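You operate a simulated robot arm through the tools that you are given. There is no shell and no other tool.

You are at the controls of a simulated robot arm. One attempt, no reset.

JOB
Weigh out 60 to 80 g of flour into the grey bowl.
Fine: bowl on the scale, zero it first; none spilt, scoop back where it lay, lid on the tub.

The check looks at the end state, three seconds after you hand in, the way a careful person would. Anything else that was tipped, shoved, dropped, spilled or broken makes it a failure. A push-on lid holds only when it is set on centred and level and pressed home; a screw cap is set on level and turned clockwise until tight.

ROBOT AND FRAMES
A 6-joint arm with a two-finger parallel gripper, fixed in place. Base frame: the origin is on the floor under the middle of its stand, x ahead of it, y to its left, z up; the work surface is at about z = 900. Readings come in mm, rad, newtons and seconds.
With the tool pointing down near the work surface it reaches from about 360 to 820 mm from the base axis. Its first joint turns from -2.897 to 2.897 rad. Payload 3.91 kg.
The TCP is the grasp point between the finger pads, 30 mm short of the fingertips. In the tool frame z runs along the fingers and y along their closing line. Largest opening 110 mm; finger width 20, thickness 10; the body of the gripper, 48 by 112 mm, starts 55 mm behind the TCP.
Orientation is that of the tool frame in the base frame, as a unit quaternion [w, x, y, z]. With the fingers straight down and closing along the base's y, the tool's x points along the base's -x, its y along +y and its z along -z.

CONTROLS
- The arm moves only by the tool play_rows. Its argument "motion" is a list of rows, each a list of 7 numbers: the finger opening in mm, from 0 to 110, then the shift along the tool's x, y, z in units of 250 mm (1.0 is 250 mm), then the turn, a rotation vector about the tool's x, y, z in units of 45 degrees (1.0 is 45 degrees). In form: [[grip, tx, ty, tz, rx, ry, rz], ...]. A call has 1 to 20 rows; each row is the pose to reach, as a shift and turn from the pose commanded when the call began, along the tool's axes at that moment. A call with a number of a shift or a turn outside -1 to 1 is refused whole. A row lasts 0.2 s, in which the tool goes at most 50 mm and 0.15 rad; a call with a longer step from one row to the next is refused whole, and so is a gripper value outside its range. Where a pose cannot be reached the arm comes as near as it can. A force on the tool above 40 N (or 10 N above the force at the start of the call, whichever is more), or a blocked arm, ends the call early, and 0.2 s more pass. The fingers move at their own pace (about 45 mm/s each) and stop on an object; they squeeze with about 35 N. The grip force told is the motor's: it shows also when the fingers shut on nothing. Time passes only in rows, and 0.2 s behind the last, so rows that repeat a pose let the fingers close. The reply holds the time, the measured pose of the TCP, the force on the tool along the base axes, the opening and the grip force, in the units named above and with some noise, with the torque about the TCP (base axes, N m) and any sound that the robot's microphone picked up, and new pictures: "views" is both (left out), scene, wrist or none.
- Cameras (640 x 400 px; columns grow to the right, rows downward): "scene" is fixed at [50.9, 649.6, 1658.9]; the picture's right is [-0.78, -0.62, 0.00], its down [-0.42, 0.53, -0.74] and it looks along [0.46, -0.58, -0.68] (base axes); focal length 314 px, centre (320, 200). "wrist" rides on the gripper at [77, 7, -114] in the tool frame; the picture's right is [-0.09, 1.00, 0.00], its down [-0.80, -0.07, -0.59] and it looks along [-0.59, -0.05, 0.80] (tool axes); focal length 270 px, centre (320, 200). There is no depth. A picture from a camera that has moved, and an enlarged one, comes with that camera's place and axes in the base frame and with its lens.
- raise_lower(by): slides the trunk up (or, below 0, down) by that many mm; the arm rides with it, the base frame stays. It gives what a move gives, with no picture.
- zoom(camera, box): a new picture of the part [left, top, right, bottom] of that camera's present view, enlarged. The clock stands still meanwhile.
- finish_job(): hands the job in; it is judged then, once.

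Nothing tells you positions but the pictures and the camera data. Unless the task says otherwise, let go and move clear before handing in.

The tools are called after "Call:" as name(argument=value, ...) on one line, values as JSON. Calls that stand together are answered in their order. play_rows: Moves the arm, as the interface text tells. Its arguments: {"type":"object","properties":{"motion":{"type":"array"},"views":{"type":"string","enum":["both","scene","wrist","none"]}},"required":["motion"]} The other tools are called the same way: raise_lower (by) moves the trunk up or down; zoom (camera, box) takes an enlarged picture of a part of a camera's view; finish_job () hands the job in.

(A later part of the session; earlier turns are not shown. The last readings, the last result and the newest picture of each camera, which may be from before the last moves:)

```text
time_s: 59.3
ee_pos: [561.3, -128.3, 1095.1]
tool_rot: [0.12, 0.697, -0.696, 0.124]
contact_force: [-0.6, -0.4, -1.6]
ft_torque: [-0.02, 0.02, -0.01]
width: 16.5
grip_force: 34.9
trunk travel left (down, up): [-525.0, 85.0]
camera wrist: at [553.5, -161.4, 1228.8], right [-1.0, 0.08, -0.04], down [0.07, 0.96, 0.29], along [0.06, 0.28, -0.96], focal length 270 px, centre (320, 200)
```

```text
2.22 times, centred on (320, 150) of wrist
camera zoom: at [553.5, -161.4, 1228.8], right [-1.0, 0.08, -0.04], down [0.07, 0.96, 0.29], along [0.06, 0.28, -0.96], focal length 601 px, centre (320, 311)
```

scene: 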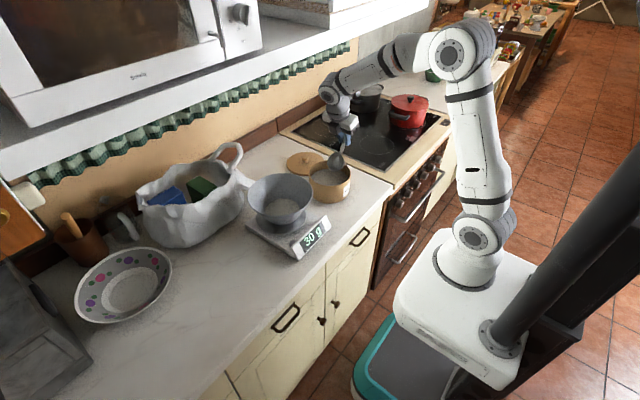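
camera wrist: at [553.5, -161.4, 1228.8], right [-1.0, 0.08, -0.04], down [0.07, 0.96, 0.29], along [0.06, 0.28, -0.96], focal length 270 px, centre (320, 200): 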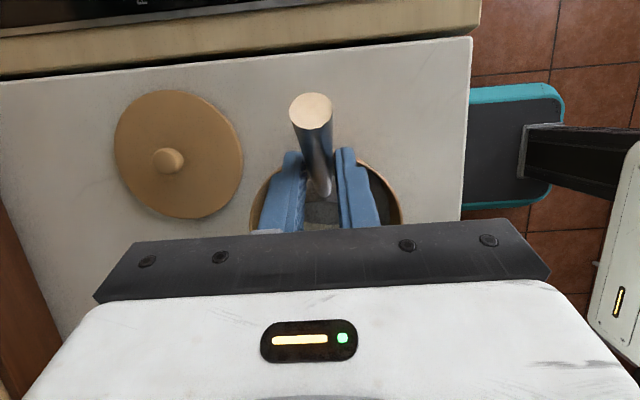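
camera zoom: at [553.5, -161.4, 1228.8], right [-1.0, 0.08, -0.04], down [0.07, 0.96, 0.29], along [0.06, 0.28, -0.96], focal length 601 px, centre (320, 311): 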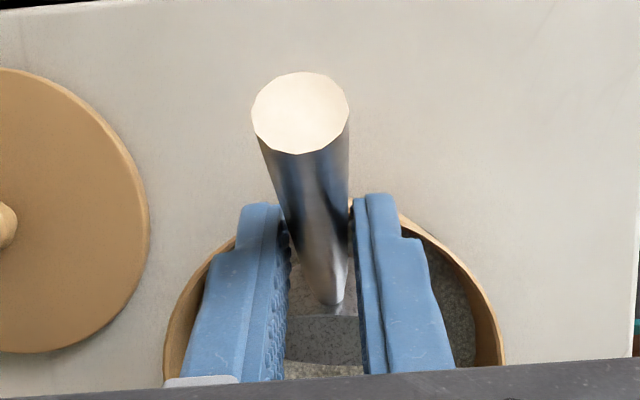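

The scoop is centred over the flour. I'll slice in along its edge direction and start levelling, then check the tub.

Call:
play_rows(motion=[[0, -0.0492, 0, 0.0885, 0, 0, 0], [0, -0.08, 0, 0.12, 0, 0, 0], [0, -0.1144, 0, 0.15, 0, 0, 0], [0, -0.149, 0, 0.176, 0, 0, 0], [0, -0.1836, 0, 0.2012, 0, 0, 0]], views="scene")

Call:
zoom(camera="scene", box=[290, 130, 370, 210])

```text
time_s: 60.5
ee_pos: [562.5, -102.3, 1032.5]
tool_rot: [0.121, 0.697, -0.696, 0.124]
contact_force: [-0.8, -0.1, -0.8]
ft_torque: [0.02, 0.0, 0.0]
width: 16.7
grip_force: 34.8
trunk travel left (down, up): [-525.0, 85.0]
```

scene: 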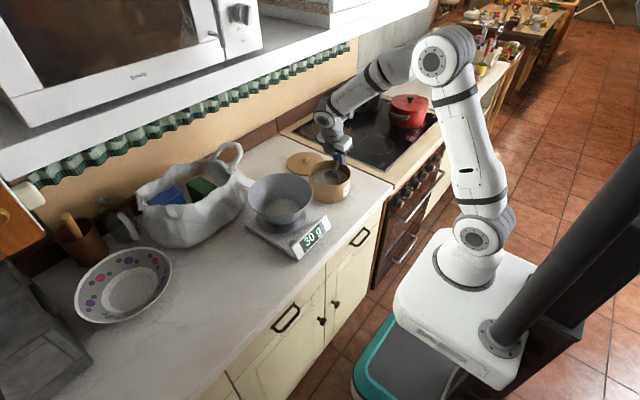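

```text
5.00 times, centred on (330, 170) of scene
camera zoom: at [50.9, 649.6, 1658.9], right [-0.78, -0.62, 0.0], down [-0.42, 0.53, -0.74], along [0.46, -0.58, -0.68], focal length 1570 px, centre (270, 350)
```

zoom: 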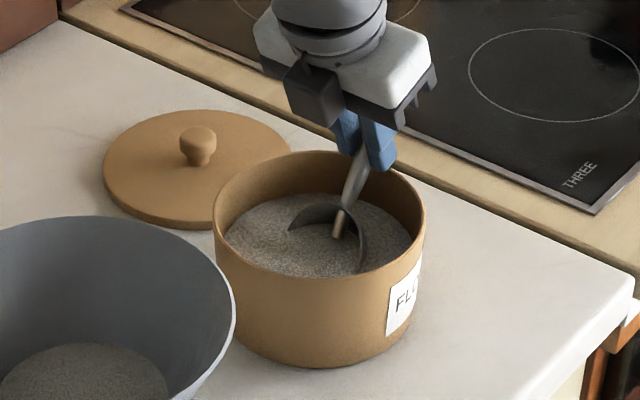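

The tub stayed put this time. I'll continue: level the cup while raising it through the flour.

Call:
play_rows(motion=[[0, -0.0034, 0, 0.0292, 0, -0.1111, 0], [0, -0.0068, 0, 0.0584, 0, -0.2222, 0], [0, -0.005, 0, 0.0769, 0, -0.3333, 0], [0, -0.0032, 0, 0.0954, 0, -0.4444, 0], [0, 0.0002, 0, 0.1005, 0, -0.5333, 0], [0, 0.0037, 0, 0.1056, 0, -0.6222, 0], [0, 0.0126, 0, 0.1014, 0, -0.7, 0], [0, 0.0216, 0, 0.0972, 0, -0.7778, 0], [0, 0.036, 0, 0.0926, 0, -0.8667, 0], [0, 0.0504, 0, 0.088, 0, -0.9556, 0]])

Call:
zoom(camera="scene", box=[290, 130, 370, 210])

```text
time_s: 61.6
ee_pos: [564.3, -111.0, 1016.3]
tool_rot: [-0.016, 0.709, -0.705, -0.003]
contact_force: [-4.3, -1.4, 18.7]
ft_torque: [-0.24, 0.43, 0.08]
width: 16.5
grip_force: 35.5
trunk travel left (down, up): [-525.0, 85.0]
stopped in row 5: the force on the tool passed its limit at 44 N (the readings are from after the stop); the commanded pose is now the measured one
camera wrist: at [554.1, -191.7, 1128.1], right [-1.0, 0.09, -0.02], down [0.06, 0.79, 0.62], along [0.07, 0.61, -0.79], focal length 270 px, centre (320, 200)
```

scene: 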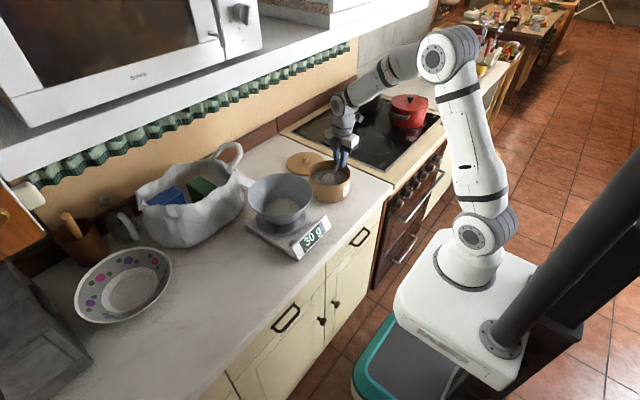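
wrist: 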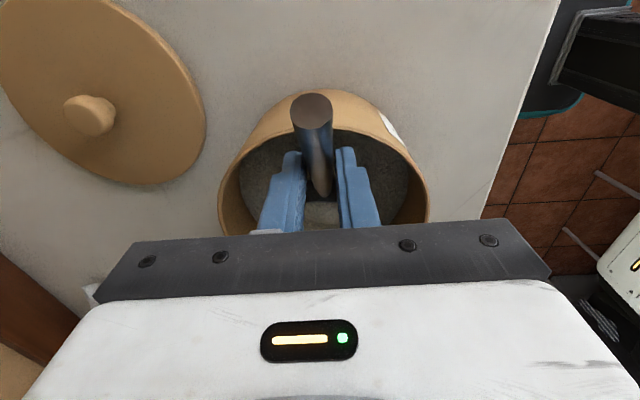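

```text
5.00 times, centred on (330, 170) of scene
camera zoom: at [50.9, 649.6, 1658.9], right [-0.78, -0.62, 0.0], down [-0.42, 0.53, -0.74], along [0.46, -0.58, -0.68], focal length 1570 px, centre (270, 350)
```

zoom: 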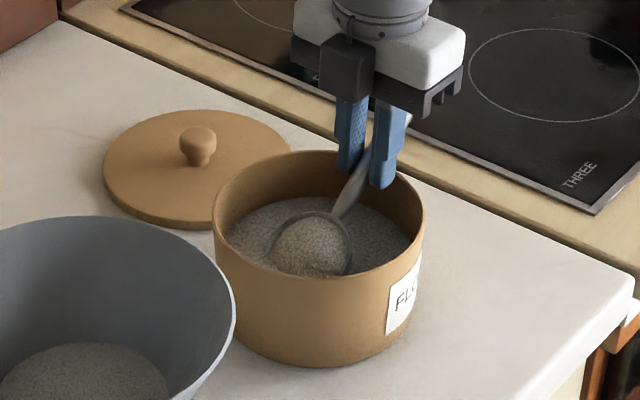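

Force limit tripped at 44 N: the cup pressed on the flour/bottom. The tub hasn't moved and the cup is full. I'll ease off, then level and lift it out a bit higher than planned.

Call:
play_rows(motion=[[0, 0.003, 0, -0.02, 0, -0.04, 0], [0, 0.0143, 0, -0.0256, 0, -0.1267, 0], [0, 0.022, 0, -0.029, 0, -0.2, 0], [0, 0.028, 0, -0.032, 0, -0.2822, 0], [0, 0.038, 0, -0.034, 0, -0.37, 0], [0, 0.0478, 0, -0.036, 0, -0.46, 0], [0, 0.0585, 0, -0.039, 0, -0.55, 0], [0, 0.0691, 0, -0.0428, 0, -0.6378, 0], [0, 0.081, 0, -0.06, 0, -0.7267, 0], [0, 0.08, 0, -0.1, 0, -0.7267, 0], [0, 0.0795, 0, -0.18, 0, -0.7267, 0], [0, 0.078, 0, -0.27, 0, -0.7267, 0], [0, 0.0771, 0, -0.3524, 0, -0.7267, 0]])

Call:
zoom(camera="scene", box=[290, 120, 370, 210])

Call:
zoom(camera="scene", box=[310, 120, 360, 160])

```text
time_s: 64.4
ee_pos: [561.3, -132.7, 1100.3]
tool_rot: [-0.214, 0.677, -0.674, -0.204]
contact_force: [0.1, 0.5, -1.6]
ft_torque: [-0.06, 0.01, 0.03]
width: 16.8
grip_force: 35.2
trunk travel left (down, up): [-525.0, 85.0]
camera wrist: at [554.8, -261.0, 1151.9], right [-1.0, 0.07, 0.04], down [0.06, 0.33, 0.94], along [0.06, 0.94, -0.33], focal length 270 px, centre (320, 200)
```

scene: 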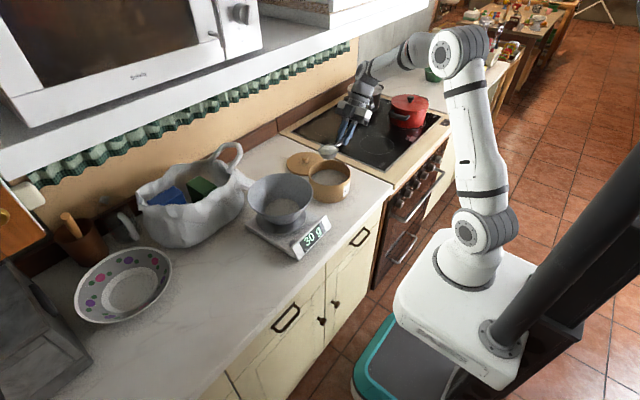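
wrist: 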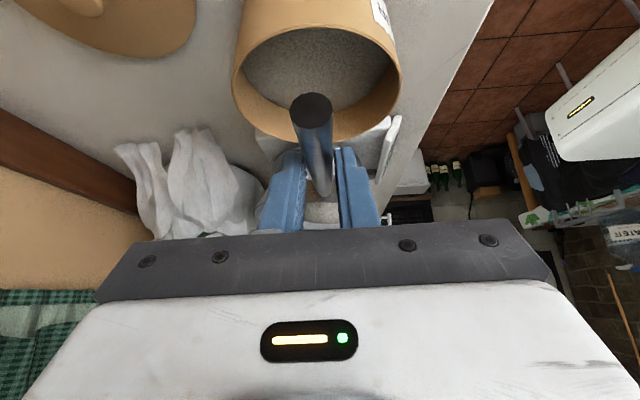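

```text
4.44 times, centred on (330, 165) of scene
camera zoom: at [50.9, 649.6, 1658.9], right [-0.78, -0.62, 0.0], down [-0.42, 0.53, -0.74], along [0.46, -0.58, -0.68], focal length 1396 px, centre (276, 356)
```

zoom: 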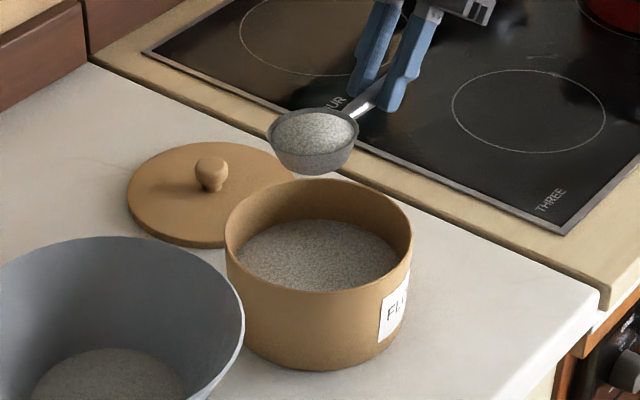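

```text
10.00 times, centred on (335, 140) of scene
camera zoom: at [50.9, 649.6, 1658.9], right [-0.78, -0.62, 0.0], down [-0.42, 0.53, -0.74], along [0.46, -0.58, -0.68], focal length 3140 px, centre (170, 800)
```

zoom: 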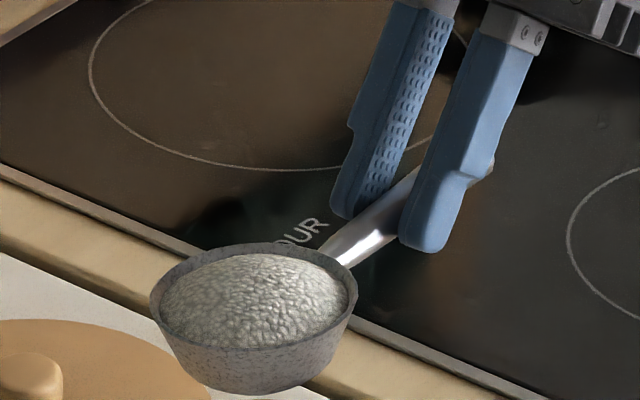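

A nicely rounded scoop, level, and the tub didn't move. I'll carry it gently over to the bowl.

Call:
play_rows(motion=[[0, -0.0203, -0.0035, 0.013, 0, 0, 0], [0, -0.0542, -0.0094, 0.0347, 0, 0, 0], [0, -0.1016, -0.0176, 0.0651, 0, 0, 0], [0, -0.1626, -0.0281, 0.1041, 0, 0, 0], [0, -0.2304, -0.0398, 0.1475, 0, 0, 0], [0, -0.3049, -0.0527, 0.1952, 0, 0, 0], [0, -0.3794, -0.0656, 0.2429, 0, 0, 0], [0, -0.4539, -0.0785, 0.2906, 0, 0, 0], [0, -0.5217, -0.0902, 0.3339, 0, 0, 0], [0, -0.5827, -0.1008, 0.373, 0, 0, 0], [0, -0.6301, -0.109, 0.4033, 0, 0, 0], [0, -0.6606, -0.1143, 0.4229, 0, 0, 0], [0, -0.6775, -0.1172, 0.4337, 0, 0, 0]])

Call:
zoom(camera="scene", box=[230, 120, 350, 230])

Call:
zoom(camera="wrist", box=[160, 0, 480, 220])

```text
time_s: 67.2
ee_pos: [591.8, 68.4, 1106.0]
tool_rot: [-0.213, 0.678, -0.674, -0.203]
contact_force: [0.4, 0.3, -0.8]
ft_torque: [-0.06, 0.01, -0.01]
width: 16.9
grip_force: 34.9
trunk travel left (down, up): [-525.0, 85.0]
camera wrist: at [584.2, -59.7, 1158.2], right [-1.0, 0.07, 0.03], down [0.06, 0.33, 0.94], along [0.06, 0.94, -0.33], focal length 270 px, centre (320, 200)
```

scene: 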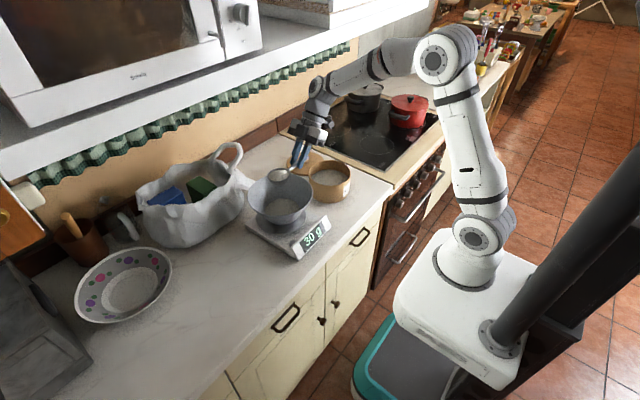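
wrist: 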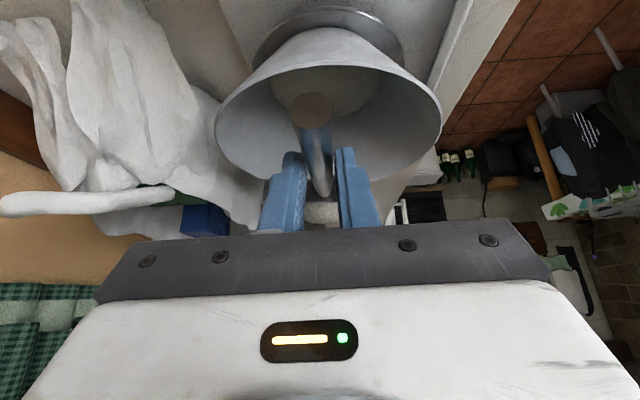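

```text
3.64 times, centred on (290, 175) of scene
camera zoom: at [50.9, 649.6, 1658.9], right [-0.78, -0.62, 0.0], down [-0.42, 0.53, -0.74], along [0.46, -0.58, -0.68], focal length 1142 px, centre (429, 291)
```

zoom: 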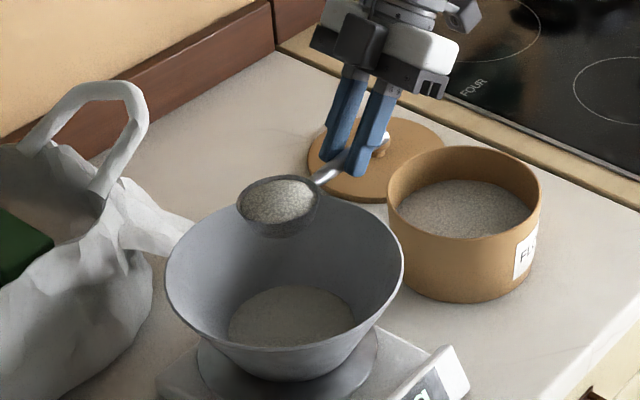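

```text
1.82 times, centred on (320, 110) of wrist
camera zoom: at [584.2, -59.7, 1158.2], right [-1.0, 0.07, 0.03], down [0.06, 0.33, 0.94], along [0.06, 0.94, -0.33], focal length 491 px, centre (320, 364)
```

zoom: 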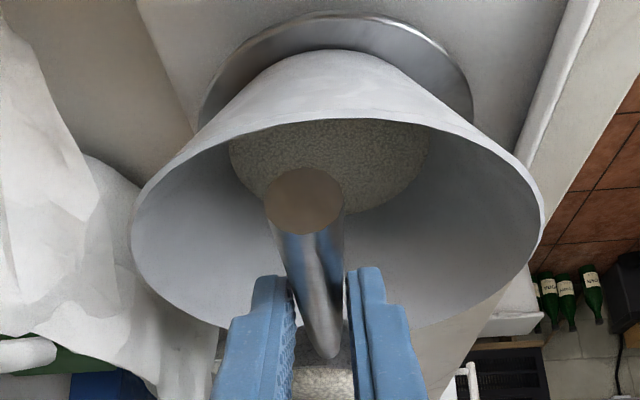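

The bowl is centred near (588,160) and the cup is above it. I'll pitch to 40° while lowering slightly.

Call:
play_rows(motion=[[0, -0.0146, 0, -0.0084, 0, 0.1111, 0], [0, -0.0292, 0, -0.0167, 0, 0.2222, 0], [0, -0.0434, 0, -0.0195, 0, 0.3333, 0], [0, -0.0576, 0, -0.0222, 0, 0.4444, 0], [0, -0.0739, 0, -0.0204, 0, 0.5556, 0], [0, -0.0901, 0, -0.0185, 0, 0.6667, 0], [0, -0.1088, 0, -0.0135, 0, 0.7778, 0], [0, -0.1275, 0, -0.0084, 0, 0.8889, 0]])

Call:
zoom(camera="scene", box=[230, 120, 350, 250])

```text
time_s: 69.0
ee_pos: [591.0, 93.5, 1126.2]
tool_rot: [0.03, 0.707, -0.706, 0.041]
contact_force: [-0.2, 0.1, -1.2]
ft_torque: [-0.02, 0.01, -0.01]
width: 16.6
grip_force: 35.0
trunk travel left (down, up): [-525.0, 85.0]
camera wrist: at [583.0, 27.9, 1248.3], right [-1.0, 0.09, -0.02], down [0.06, 0.86, 0.51], along [0.06, 0.51, -0.86], focal length 270 px, centre (320, 200)
```

scene: 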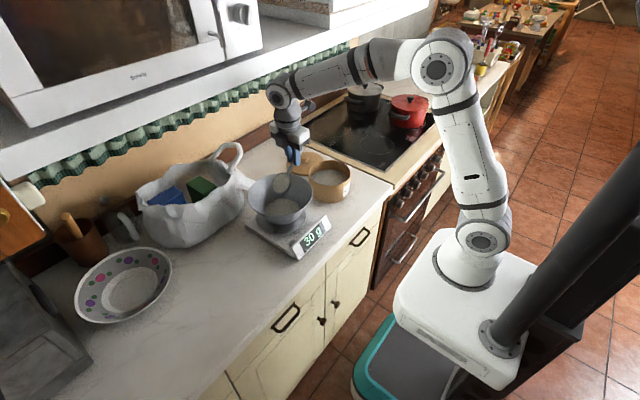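
wrist: 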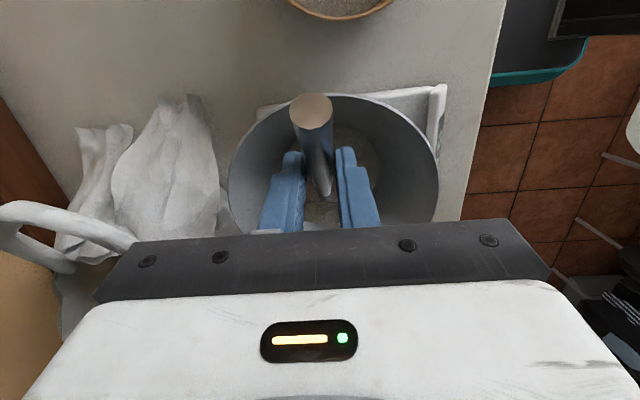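

```text
3.08 times, centred on (290, 185) of scene
camera zoom: at [50.9, 649.6, 1658.9], right [-0.78, -0.62, 0.0], down [-0.42, 0.53, -0.74], along [0.46, -0.58, -0.68], focal length 966 px, centre (412, 246)
```

zoom: 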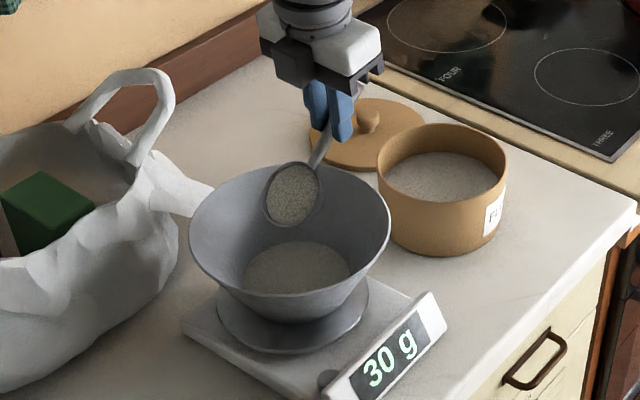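

Still holding at 40°, nicely over the bowl. On to 60°.

Call:
play_rows(motion=[[0, -0.0209, 0, -0.0087, 0, 0.1111, 0], [0, -0.0418, 0, -0.0173, 0, 0.2222, 0], [0, -0.0635, 0, -0.0218, 0, 0.3333, 0], [0, -0.0852, 0, -0.0263, 0, 0.4444, 0]], views="scene")

Call:
zoom(camera="scene", box=[230, 120, 350, 250])

```text
time_s: 70.0
ee_pos: [592.3, 113.9, 1129.2]
tool_rot: [-0.152, -0.689, 0.69, -0.164]
contact_force: [-0.2, -0.3, -1.4]
ft_torque: [-0.02, -0.01, 0.05]
width: 16.8
grip_force: 35.4
trunk travel left (down, up): [-525.0, 85.0]
```

scene: 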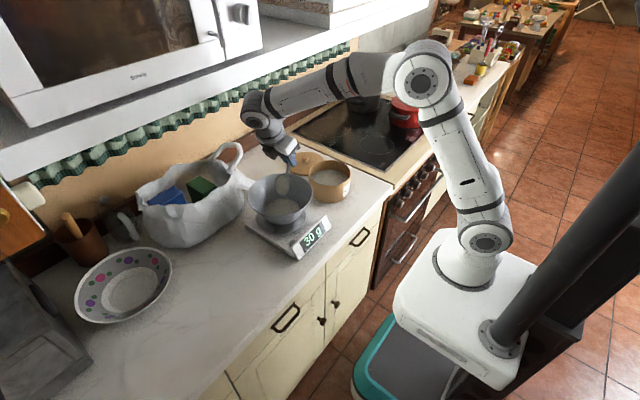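

```text
3.08 times, centred on (290, 185) of scene
camera zoom: at [50.9, 649.6, 1658.9], right [-0.78, -0.62, 0.0], down [-0.42, 0.53, -0.74], along [0.46, -0.58, -0.68], focal length 966 px, centre (412, 246)
```

zoom: 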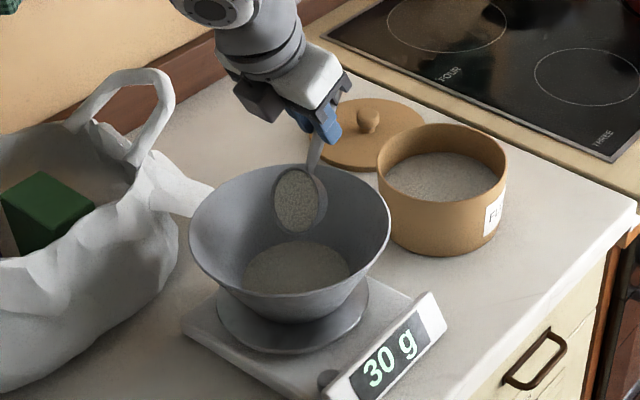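

Still holding at 60° and the wrist is well clear of the shelf this way. I'll go to 67° and pause.

Call:
play_rows(motion=[[0, -0.0123, 0, -0.0082, 0, 0.0667, 0], [0, -0.0246, 0, -0.0163, 0, 0.1333, 0], [0, -0.029, 0, -0.0181, 0, 0.1556, 0], [0, -0.029, 0, -0.0181, 0, 0.1556, 0]], views="none")

Call:
zoom(camera="scene", box=[230, 120, 350, 250])

```text
time_s: 71.0
ee_pos: [591.9, 124.4, 1131.2]
tool_rot: [-0.195, -0.678, 0.679, -0.205]
contact_force: [0.3, 0.1, -1.2]
ft_torque: [0.01, 0.01, 0.03]
width: 16.7
grip_force: 34.7
trunk travel left (down, up): [-525.0, 85.0]
```

```text
3.08 times, centred on (290, 185) of scene
camera zoom: at [50.9, 649.6, 1658.9], right [-0.78, -0.62, 0.0], down [-0.42, 0.53, -0.74], along [0.46, -0.58, -0.68], focal length 966 px, centre (412, 246)
```

zoom: 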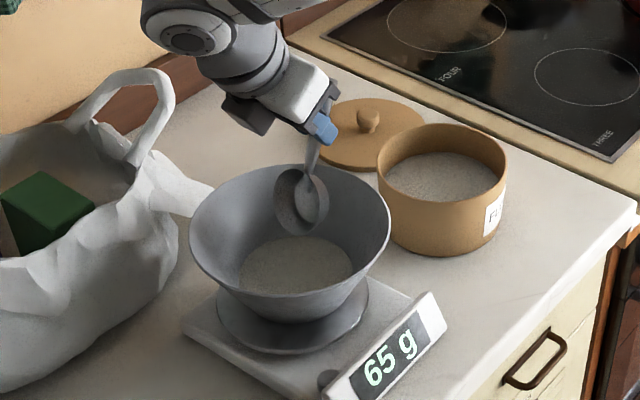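

The scale reads 65 g, within range, and the cup looks empty. I'll tip it a bit more to shed any remainder over the bowl, then check.

Call:
play_rows(motion=[[0, -0.012, 0, -0.007, 0, 0.08, 0], [0, -0.028, 0, -0.012, 0, 0.16, 0], [0, -0.045, 0, -0.018, 0, 0.24, 0], [0, -0.045, 0, -0.018, 0, 0.24, 0], [0, -0.045, 0, -0.018, 0, 0.24, 0]], views="none")

Call:
zoom(camera="scene", box=[230, 120, 350, 250])

Call:
zoom(camera="scene", box=[260, 160, 310, 200])

```text
time_s: 72.2
ee_pos: [591.4, 137.0, 1128.9]
tool_rot: [-0.257, -0.655, 0.658, -0.267]
contact_force: [0.3, -0.5, -0.4]
ft_torque: [0.03, 0.01, 0.01]
width: 16.5
grip_force: 34.8
trunk travel left (down, up): [-525.0, 85.0]
```

```text
3.08 times, centred on (290, 185) of scene
camera zoom: at [50.9, 649.6, 1658.9], right [-0.78, -0.62, 0.0], down [-0.42, 0.53, -0.74], along [0.46, -0.58, -0.68], focal length 966 px, centre (412, 246)
```

zoom: 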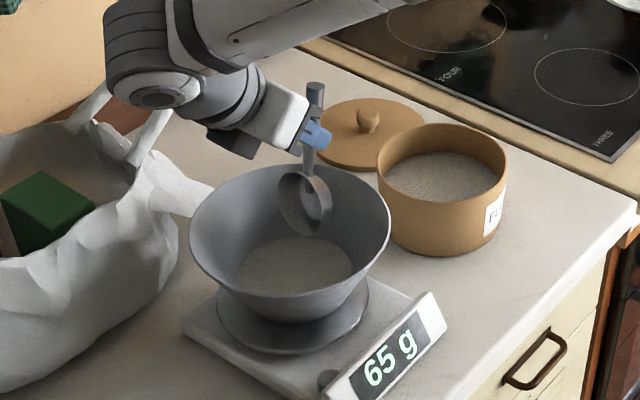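

```text
10.00 times, centred on (285, 180) of scene
camera zoom: at [50.9, 649.6, 1658.9], right [-0.78, -0.62, 0.0], down [-0.42, 0.53, -0.74], along [0.46, -0.58, -0.68], focal length 3140 px, centre (670, 400)
```

zoom: 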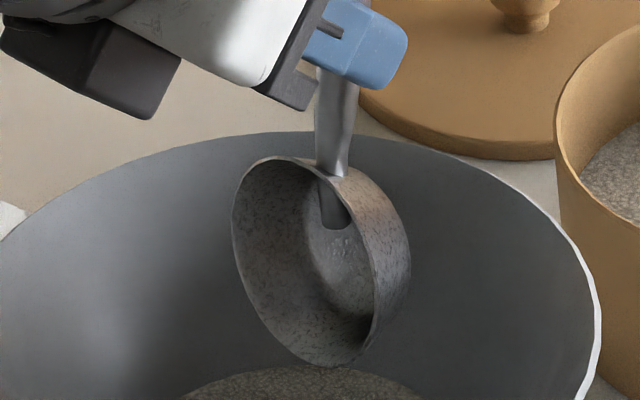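

The cup is empty and the scale holds at 65 g. Now I lift the scoop out of the bowl and bring the tool back to vertical.

Call:
play_rows(motion=[[0, 0.0818, 0, -0.0878, 0, 0, 0], [0, 0.1773, 0, -0.1902, 0, 0, 0], [0, 0.2903, 0, -0.1941, 0, -0.16, 0], [0, 0.3763, 0, -0.1688, 0, -0.33, 0], [0, 0.4484, 0, -0.1289, 0, -0.5, 0], [0, 0.5059, 0, -0.1026, 0, -0.67, 0], [0, 0.5351, 0, -0.0753, 0, -0.83, 0], [0, 0.5351, 0, -0.0753, 0, -0.9556, 0]])

Call:
zoom(camera="scene", box=[230, 130, 370, 260])

```text
time_s: 74.0
ee_pos: [590.3, 52.0, 1234.6]
tool_rot: [-0.003, 0.708, -0.707, 0.008]
contact_force: [-0.4, -0.2, -0.8]
ft_torque: [-0.03, -0.01, 0.01]
width: 16.7
grip_force: 35.1
trunk travel left (down, up): [-525.0, 85.0]
camera wrist: at [581.8, -25.2, 1350.2], right [-1.0, 0.09, -0.02], down [0.06, 0.81, 0.59], along [0.06, 0.59, -0.81], focal length 270 px, centre (320, 200)
```

scene: 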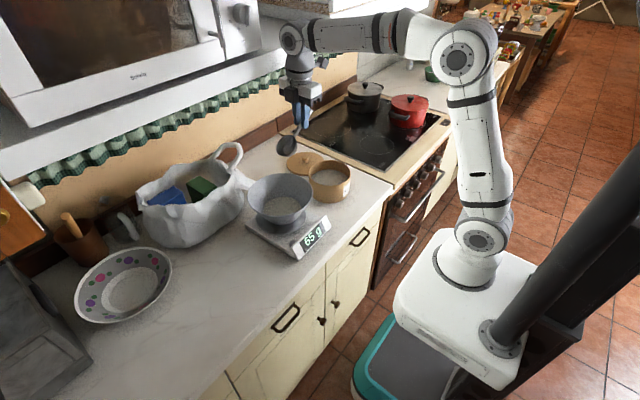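
wrist: 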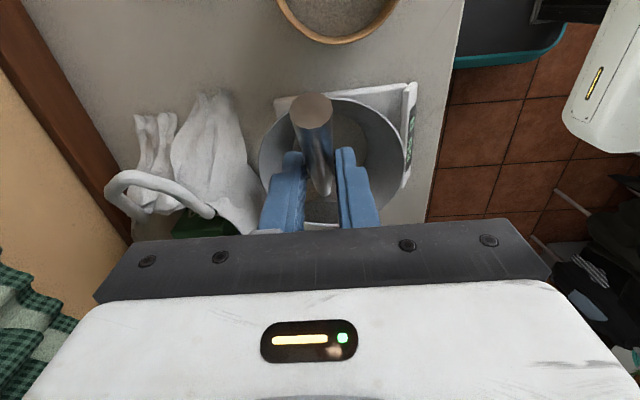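

```text
3.08 times, centred on (300, 195) of scene
camera zoom: at [50.9, 649.6, 1658.9], right [-0.78, -0.62, 0.0], down [-0.42, 0.53, -0.74], along [0.46, -0.58, -0.68], focal length 966 px, centre (382, 215)
```

zoom: 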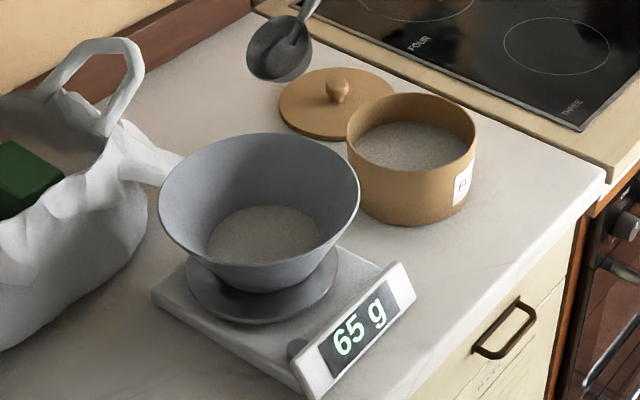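

Steady at 65 g. I'll yaw back in two stages while moving toward the scoop's resting place.

Call:
play_rows(motion=[[0, 0.06, 0.03, 0, 0, 0, 0.12], [0, 0.13, 0.064, 0, 0, 0, 0.29], [0, 0.2, 0.098, 0, 0, 0, 0.46], [0, 0.27, 0.132, 0, 0, 0, 0.63], [0, 0.34, 0.167, 0, 0, 0, 0.8], [0, 0.408, 0.2, 0, 0, 0, 0.939], [0, 0.408, 0.2, 0, 0, 0, 0.939]], views="none")

Call:
play_rows(motion=[[0, 0.07, -0.009, 0, 0, 0, 0.12], [0, 0.15, -0.019, 0, 0, 0, 0.29], [0, 0.24, -0.03, 0, 0, 0, 0.46], [0, 0.33, -0.042, 0, 0, 0, 0.63], [0, 0.41, -0.053, 0, 0, 0, 0.8], [0, 0.4844, -0.062, 0, 0, 0, 0.939], [0, 0.4844, -0.062, 0, 0, 0, 0.939]])

```text
time_s: 75.6
ee_pos: [539.8, -51.0, 1235.2]
tool_rot: [0.005, -0.405, 0.914, -0.008]
contact_force: [-0.2, -0.1, -0.9]
ft_torque: [0.0, -0.02, 0.01]
width: 16.5
grip_force: 35.3
trunk travel left (down, up): [-525.0, 85.0]
```

```text
time_s: 77.2
ee_pos: [470.1, -152.2, 1235.5]
tool_rot: [0.008, -0.048, 0.999, -0.005]
contact_force: [1.3, 0.3, -0.4]
ft_torque: [-0.02, 0.02, 0.04]
width: 16.5
grip_force: 34.7
trunk travel left (down, up): [-525.0, 85.0]
camera wrist: at [391.4, -151.4, 1348.8], right [-0.01, 1.0, -0.01], down [0.8, 0.01, 0.61], along [0.61, 0.0, -0.8], focal length 270 px, centre (320, 200)
```

scene: 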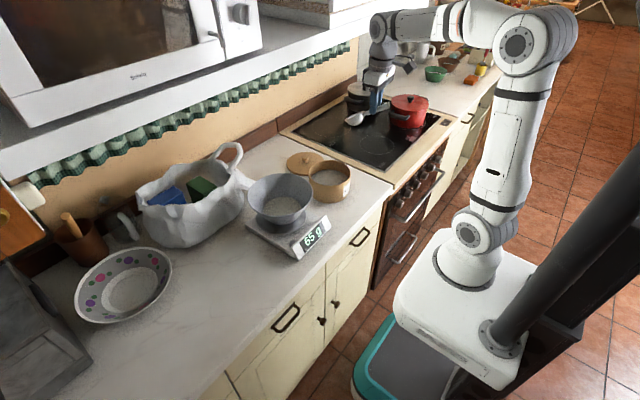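
wrist: 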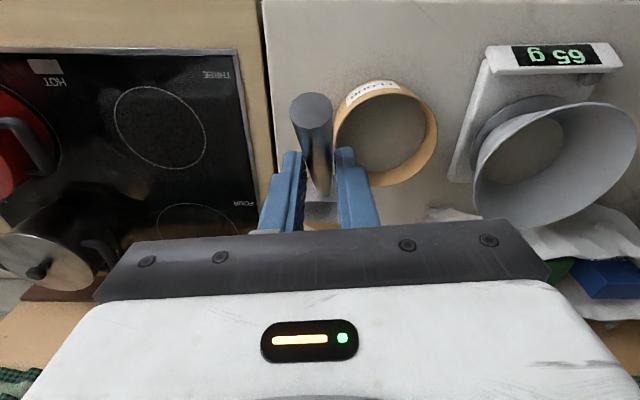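

Back at the original heading. I'll now lean the tool back to the orientation it had when it picked the scoop up, stopping above the resting place (with the 17 mm slip compensated).

Call:
play_rows(motion=[[0, 0.001, -0.019, 0.088, -0.0015, -0.1225, 0.0008], [0, 0.002, -0.038, 0.176, -0.003, -0.245, 0.0015], [0, 0.002, -0.057, 0.263, -0.0045, -0.367, 0.002], [0, 0.003, -0.077, 0.351, -0.006, -0.49, 0.003], [0, 0.004, -0.096, 0.439, -0.0075, -0.612, 0.004], [0, 0.005, -0.115, 0.527, -0.009, -0.735, 0.005], [0, 0.005, -0.134, 0.615, -0.0105, -0.857, 0.005], [0, 0.006, -0.153, 0.7023, -0.012, -0.9796, 0.006], [0, 0.006, -0.153, 0.7023, -0.012, -0.9796, 0.006]])

Call:
zoom(camera="wrist", box=[230, 60, 410, 230])

Call:
zoom(camera="scene", box=[310, 120, 430, 220])

```text
time_s: 79.2
ee_pos: [475.9, -191.1, 1058.9]
tool_rot: [0.381, -0.046, 0.923, 0.019]
contact_force: [0.3, 0.3, -0.7]
ft_torque: [-0.01, 0.05, 0.03]
width: 16.6
grip_force: 35.0
trunk travel left (down, up): [-525.0, 85.0]
camera wrist: at [339.4, -197.5, 1086.6], right [-0.03, 1.0, 0.06], down [0.15, -0.06, 0.99], along [0.99, 0.04, -0.15], focal length 270 px, centre (320, 200)
```

scene: 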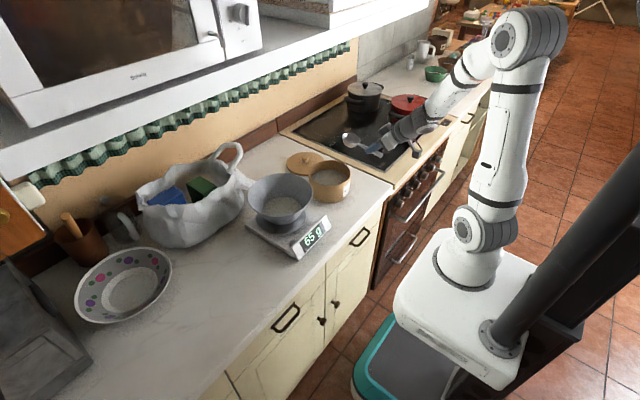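
wrist: 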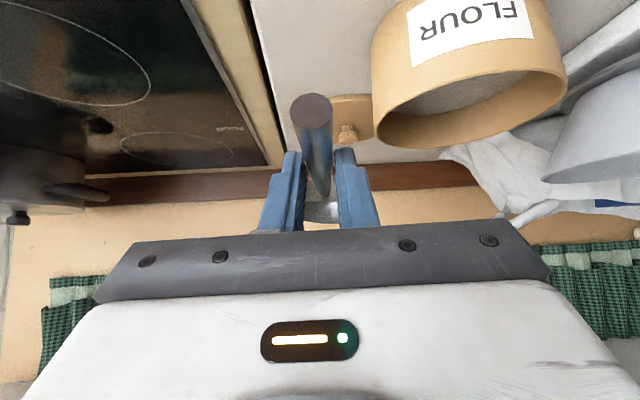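

```text
2.35 times, centred on (320, 145) of wrist
camera zoom: at [339.4, -197.5, 1086.6], right [-0.03, 1.0, 0.06], down [0.15, -0.06, 0.99], along [0.99, 0.04, -0.15], focal length 636 px, centre (320, 329)
```

zoom: 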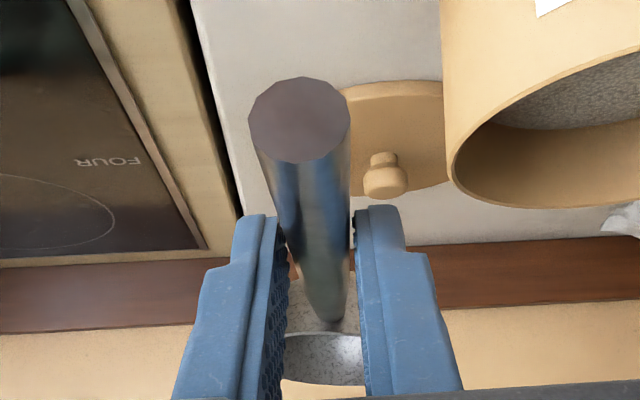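

```text
4.00 times, centred on (370, 170) of scene
camera zoom: at [50.9, 649.6, 1658.9], right [-0.78, -0.62, 0.0], down [-0.42, 0.53, -0.74], along [0.46, -0.58, -0.68], focal length 1256 px, centre (120, 320)
```

zoom: 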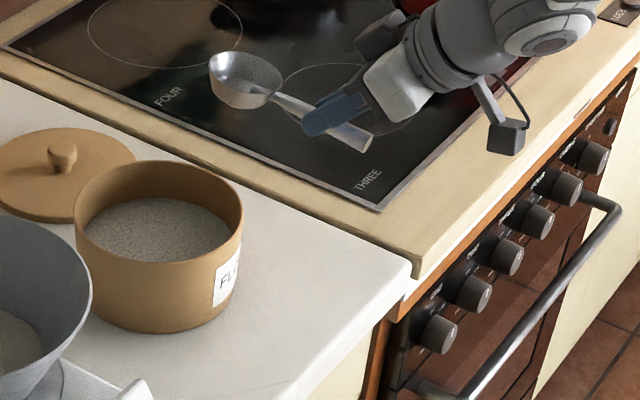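

The handle end sits about 4 mm too far forward, so I'll correct for that while lowering to a few millimetres above the counter.

Call:
play_rows(motion=[[0, 0.085, 0, 0.078, 0, 0, 0], [0, 0.17, 0.001, 0.157, 0, 0, 0], [0, 0.25, 0.001, 0.231, 0, 0, 0], [0, 0.31, 0.002, 0.287, 0, 0, 0], [0, 0.352, 0.002, 0.3263, 0, 0, 0], [0, 0.352, 0.002, 0.3263, 0, 0, 0]])

Call:
zoom(camera="wrist", box=[230, 60, 410, 230])

Call:
zoom(camera="scene", box=[310, 120, 430, 220])

```text
time_s: 80.6
ee_pos: [469.8, -190.3, 938.9]
tool_rot: [0.382, -0.045, 0.923, 0.018]
contact_force: [-1.1, 0.5, -0.5]
ft_torque: [-0.01, 0.0, -0.02]
width: 16.5
grip_force: 34.9
trunk travel left (down, up): [-525.0, 85.0]
camera wrist: at [334.8, -197.0, 966.8], right [-0.03, 1.0, 0.06], down [0.15, -0.06, 0.99], along [0.99, 0.04, -0.15], focal length 270 px, centre (320, 200)
```

scene: 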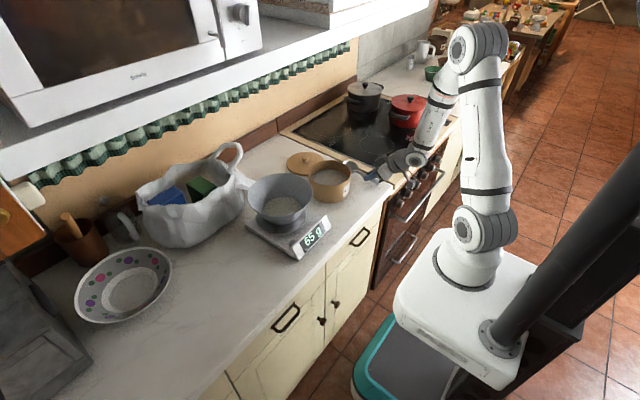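
wrist: 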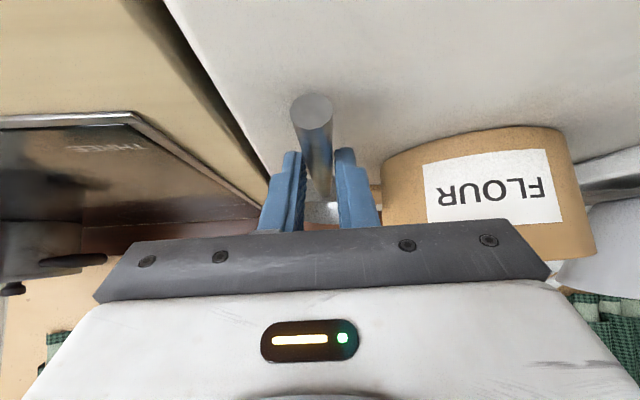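

```text
2.35 times, centred on (320, 145) of wrist
camera zoom: at [334.8, -197.0, 966.8], right [-0.03, 1.0, 0.06], down [0.15, -0.06, 0.99], along [0.99, 0.04, -0.15], focal length 636 px, centre (320, 329)
```

zoom: 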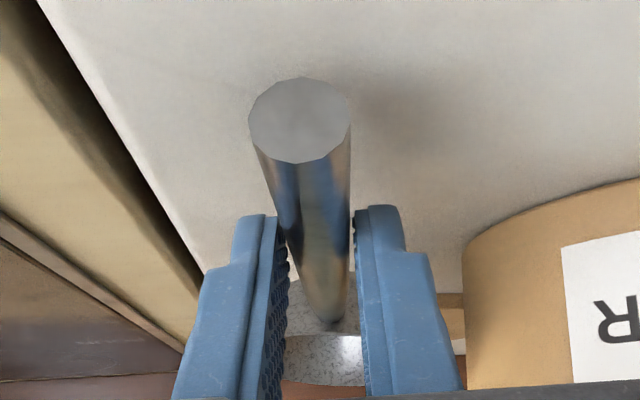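

```text
4.00 times, centred on (370, 170) of scene
camera zoom: at [50.9, 649.6, 1658.9], right [-0.78, -0.62, 0.0], down [-0.42, 0.53, -0.74], along [0.46, -0.58, -0.68], focal length 1256 px, centre (120, 320)
```

zoom: 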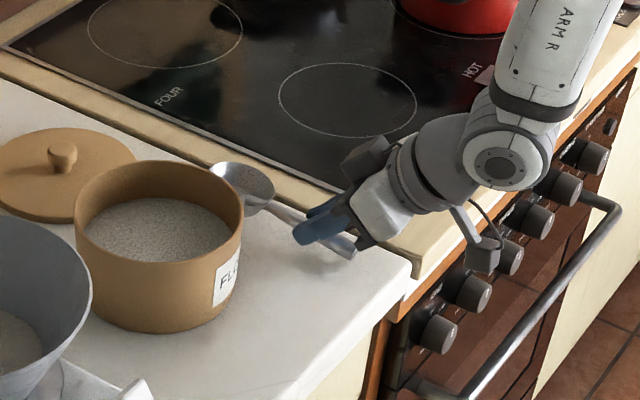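

The handle end lines up with where it originally lay (within about 2 px). I'll creep the last few millimetres down.

Call:
play_rows(motion=[[0, 0.0057, 0, 0.0057, 0, 0, 0], [0, 0.0099, 0, 0.0099, 0, 0, 0], [0, 0.0127, 0, 0.0127, 0, 0, 0], [0, 0.0141, 0, 0.0141, 0, 0, 0], [0, 0.0141, 0, 0.0141, 0, 0, 0]], views="none")

Call:
zoom(camera="wrist", box=[230, 60, 410, 230])

```text
time_s: 81.8
ee_pos: [470.0, -190.4, 935.2]
tool_rot: [0.382, -0.045, 0.923, 0.019]
contact_force: [0.1, 1.3, -0.3]
ft_torque: [-0.02, 0.05, 0.03]
width: 16.4
grip_force: 35.0
trunk travel left (down, up): [-525.0, 85.0]
```

```text
2.35 times, centred on (320, 145) of wrist
camera zoom: at [334.9, -197.2, 962.1], right [-0.03, 1.0, 0.06], down [0.15, -0.06, 0.99], along [0.99, 0.04, -0.15], focal length 636 px, centre (320, 329)
```

zoom: 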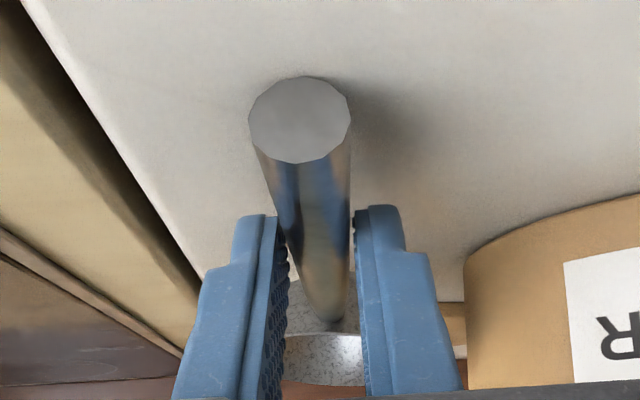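

Call:
play_rows(motion=[[0, 0.0028, 0, 0.0028, 0, 0, 0], [0, 0.0057, 0, 0.0057, 0, 0, 0], [0, 0.0057, 0, 0.0057, 0, 0, 0]], views="none")

Call:
zoom(camera="wrist", box=[230, 60, 410, 230])

Call:
zoom(camera="scene", box=[345, 145, 395, 190])

```text
time_s: 82.6
ee_pos: [470.5, -190.2, 934.1]
tool_rot: [0.381, -0.045, 0.923, 0.018]
contact_force: [2.6, 0.6, 17.7]
ft_torque: [-0.1, 0.55, -0.02]
width: 16.8
grip_force: 35.1
trunk travel left (down, up): [-525.0, 85.0]
```

```text
2.35 times, centred on (320, 145) of wrist
camera zoom: at [334.8, -197.1, 960.9], right [-0.03, 1.0, 0.06], down [0.15, -0.05, 0.99], along [0.99, 0.04, -0.15], focal length 636 px, centre (320, 329)
```

zoom: 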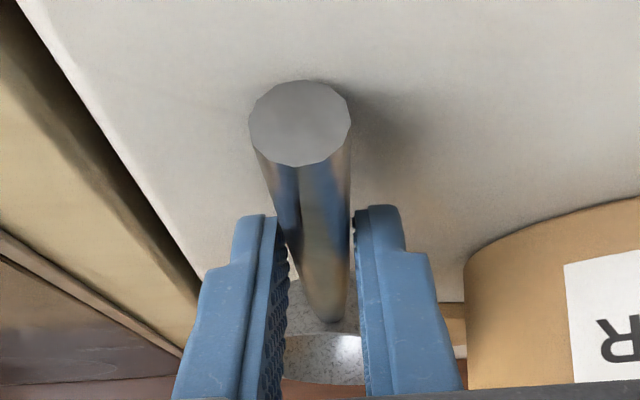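

```text
8.89 times, centred on (370, 168) of scene
camera zoom: at [50.9, 649.6, 1658.9], right [-0.78, -0.62, 0.0], down [-0.42, 0.53, -0.74], along [0.46, -0.58, -0.68], focal length 2791 px, centre (-124, 489)
```

zoom: 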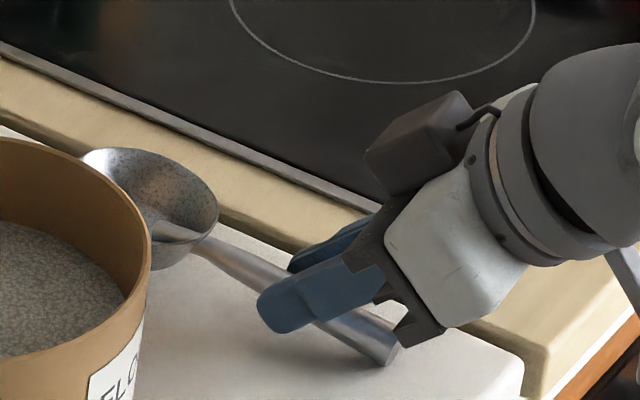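

The scoop is down on the counter (18 N contact). I'll relieve the pressure by 1 mm and then open the fingers.

Call:
play_rows(motion=[[0, -0.0026, 0, -0.0026, 0, 0, 0], [0, -0.0026, 0, -0.0026, 0, 0, 0], [18, -0.0026, 0, -0.0026, 0, 0, 0], [22, -0.0026, 0, -0.0026, 0, 0, 0], [30, -0.0026, 0, -0.0026, 0, 0, 0], [40, -0.0026, 0, -0.0026, 0, 0, 0], [40, -0.0026, 0, -0.0026, 0, 0, 0]])

Call:
zoom(camera="wrist", box=[230, 60, 410, 230])

Call:
zoom(camera="scene", box=[345, 145, 395, 190])

```text
time_s: 84.2
ee_pos: [470.8, -190.6, 933.6]
tool_rot: [0.382, -0.045, 0.923, 0.019]
contact_force: [0.3, 0.0, 0.5]
ft_torque: [0.03, -0.02, -0.03]
width: 40.0
grip_force: 0.2
trunk travel left (down, up): [-525.0, 85.0]
camera wrist: at [335.0, -197.2, 961.1], right [-0.03, 1.0, 0.06], down [0.15, -0.06, 0.99], along [0.99, 0.04, -0.15], focal length 270 px, centre (320, 200)
```

scene: 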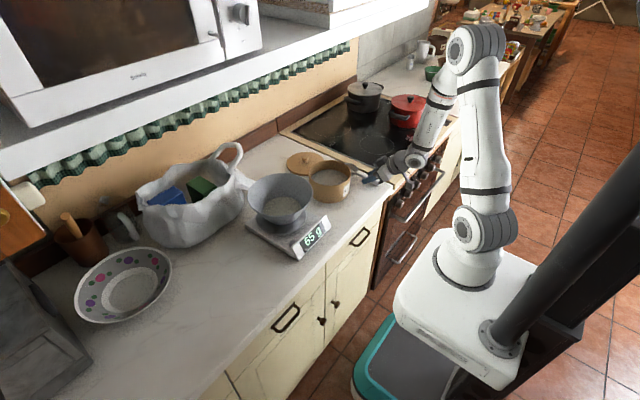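
wrist: 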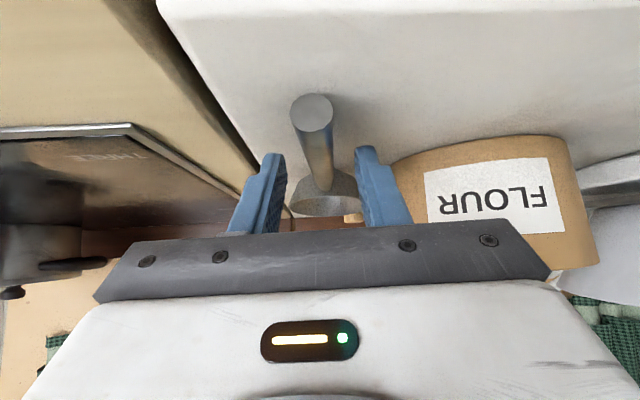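

```text
2.35 times, centred on (320, 145) of wrist
camera zoom: at [335.0, -197.2, 961.1], right [-0.03, 1.0, 0.06], down [0.15, -0.06, 0.99], along [0.99, 0.04, -0.15], focal length 636 px, centre (320, 329)
```

zoom: 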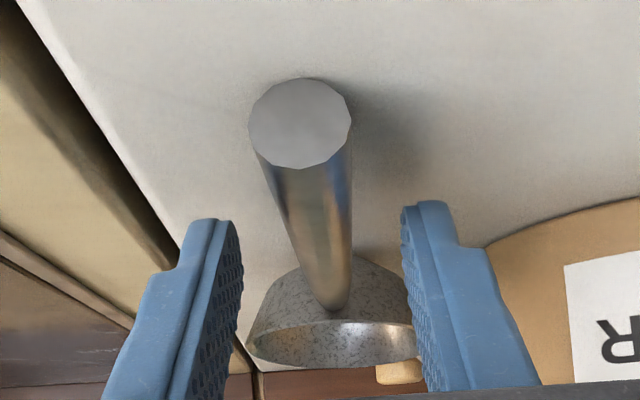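

```text
8.89 times, centred on (370, 168) of scene
camera zoom: at [50.9, 649.6, 1658.9], right [-0.78, -0.62, 0.0], down [-0.42, 0.53, -0.74], along [0.46, -0.58, -0.68], focal length 2791 px, centre (-124, 489)
```

zoom: 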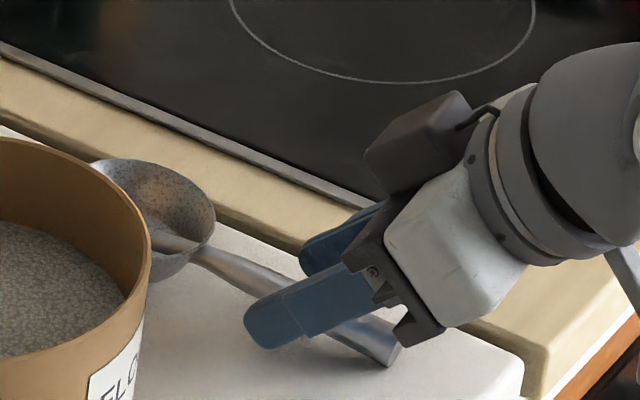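

The scoop lies back in its place, free of the fingers. I'll retreat along the tool axis and return to vertical up high.

Call:
play_rows(motion=[[40, 0, 0, -0.12, 0, 0, 0], [40, 0, 0, -0.28, 0, 0, 0], [40, -0.085, 0.029, -0.352, 0, 0.167, 0], [40, -0.17, 0.058, -0.424, 0, 0.333, 0], [40, -0.2545, 0.0875, -0.4965, 0, 0.5, 0], [40, -0.339, 0.117, -0.569, 0, 0.667, 0], [20, -0.424, 0.146, -0.641, 0, 0.833, 0], [0, -0.509, 0.175, -0.713, 0, 1.0, 0], [0, -0.509, 0.175, -0.713, 0, 1.0, 0]])

Call:
zoom(camera="wrist", box=[200, 0, 440, 220])

Call:
zoom(camera="scene", box=[280, 130, 400, 220])

```text
time_s: 86.2
ee_pos: [431.3, -148.7, 1150.9]
tool_rot: [-0.001, -0.048, 0.999, 0.0]
contact_force: [0.1, -0.7, 0.0]
ft_torque: [-0.01, 0.03, -0.01]
width: 0.0
grip_force: 28.4
trunk travel left (down, up): [-525.0, 85.0]
camera wrist: at [353.6, -150.9, 1265.6], right [-0.01, 1.0, 0.0], down [0.81, 0.01, 0.59], along [0.59, 0.0, -0.81], focal length 270 px, centre (320, 200)
```

scene: 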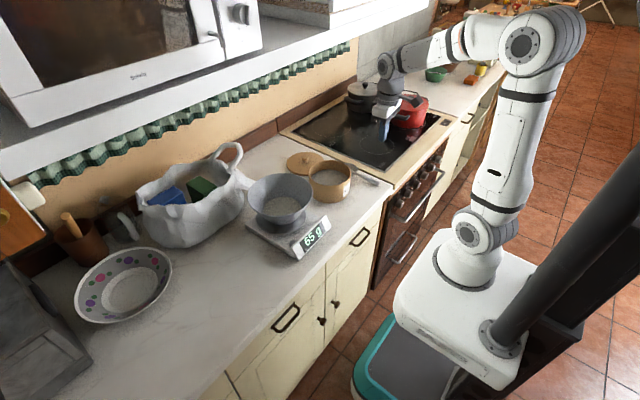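
wrist: 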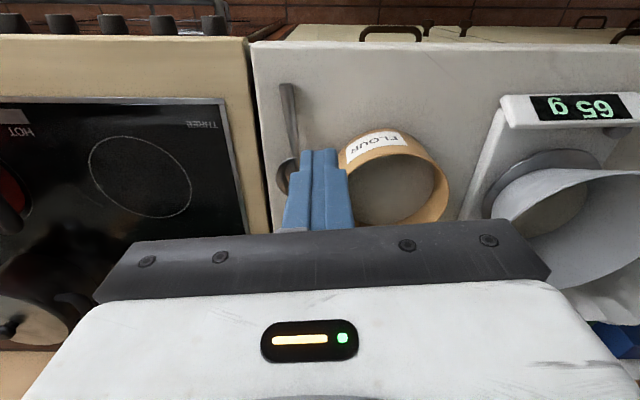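

```text
1.82 times, centred on (320, 110) of wrist
camera zoom: at [353.6, -150.9, 1265.6], right [-0.01, 1.0, 0.0], down [0.81, 0.01, 0.59], along [0.59, 0.0, -0.81], focal length 491 px, centre (320, 364)
```

zoom: 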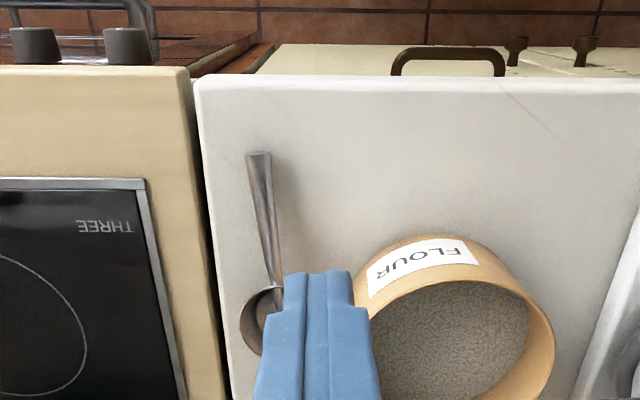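

```text
4.44 times, centred on (340, 175) of scene
camera zoom: at [50.9, 649.6, 1658.9], right [-0.78, -0.62, 0.0], down [-0.42, 0.53, -0.74], along [0.46, -0.58, -0.68], focal length 1396 px, centre (231, 311)
```

zoom: 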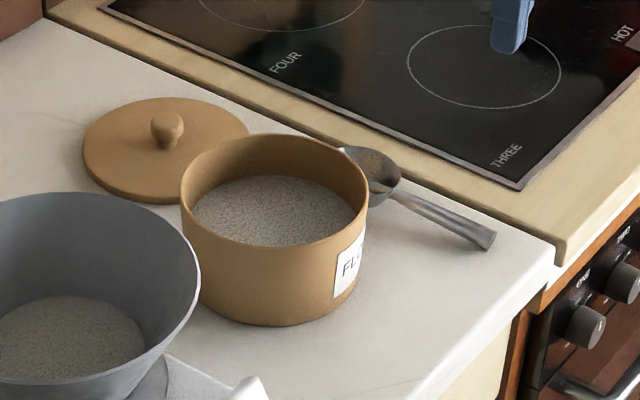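

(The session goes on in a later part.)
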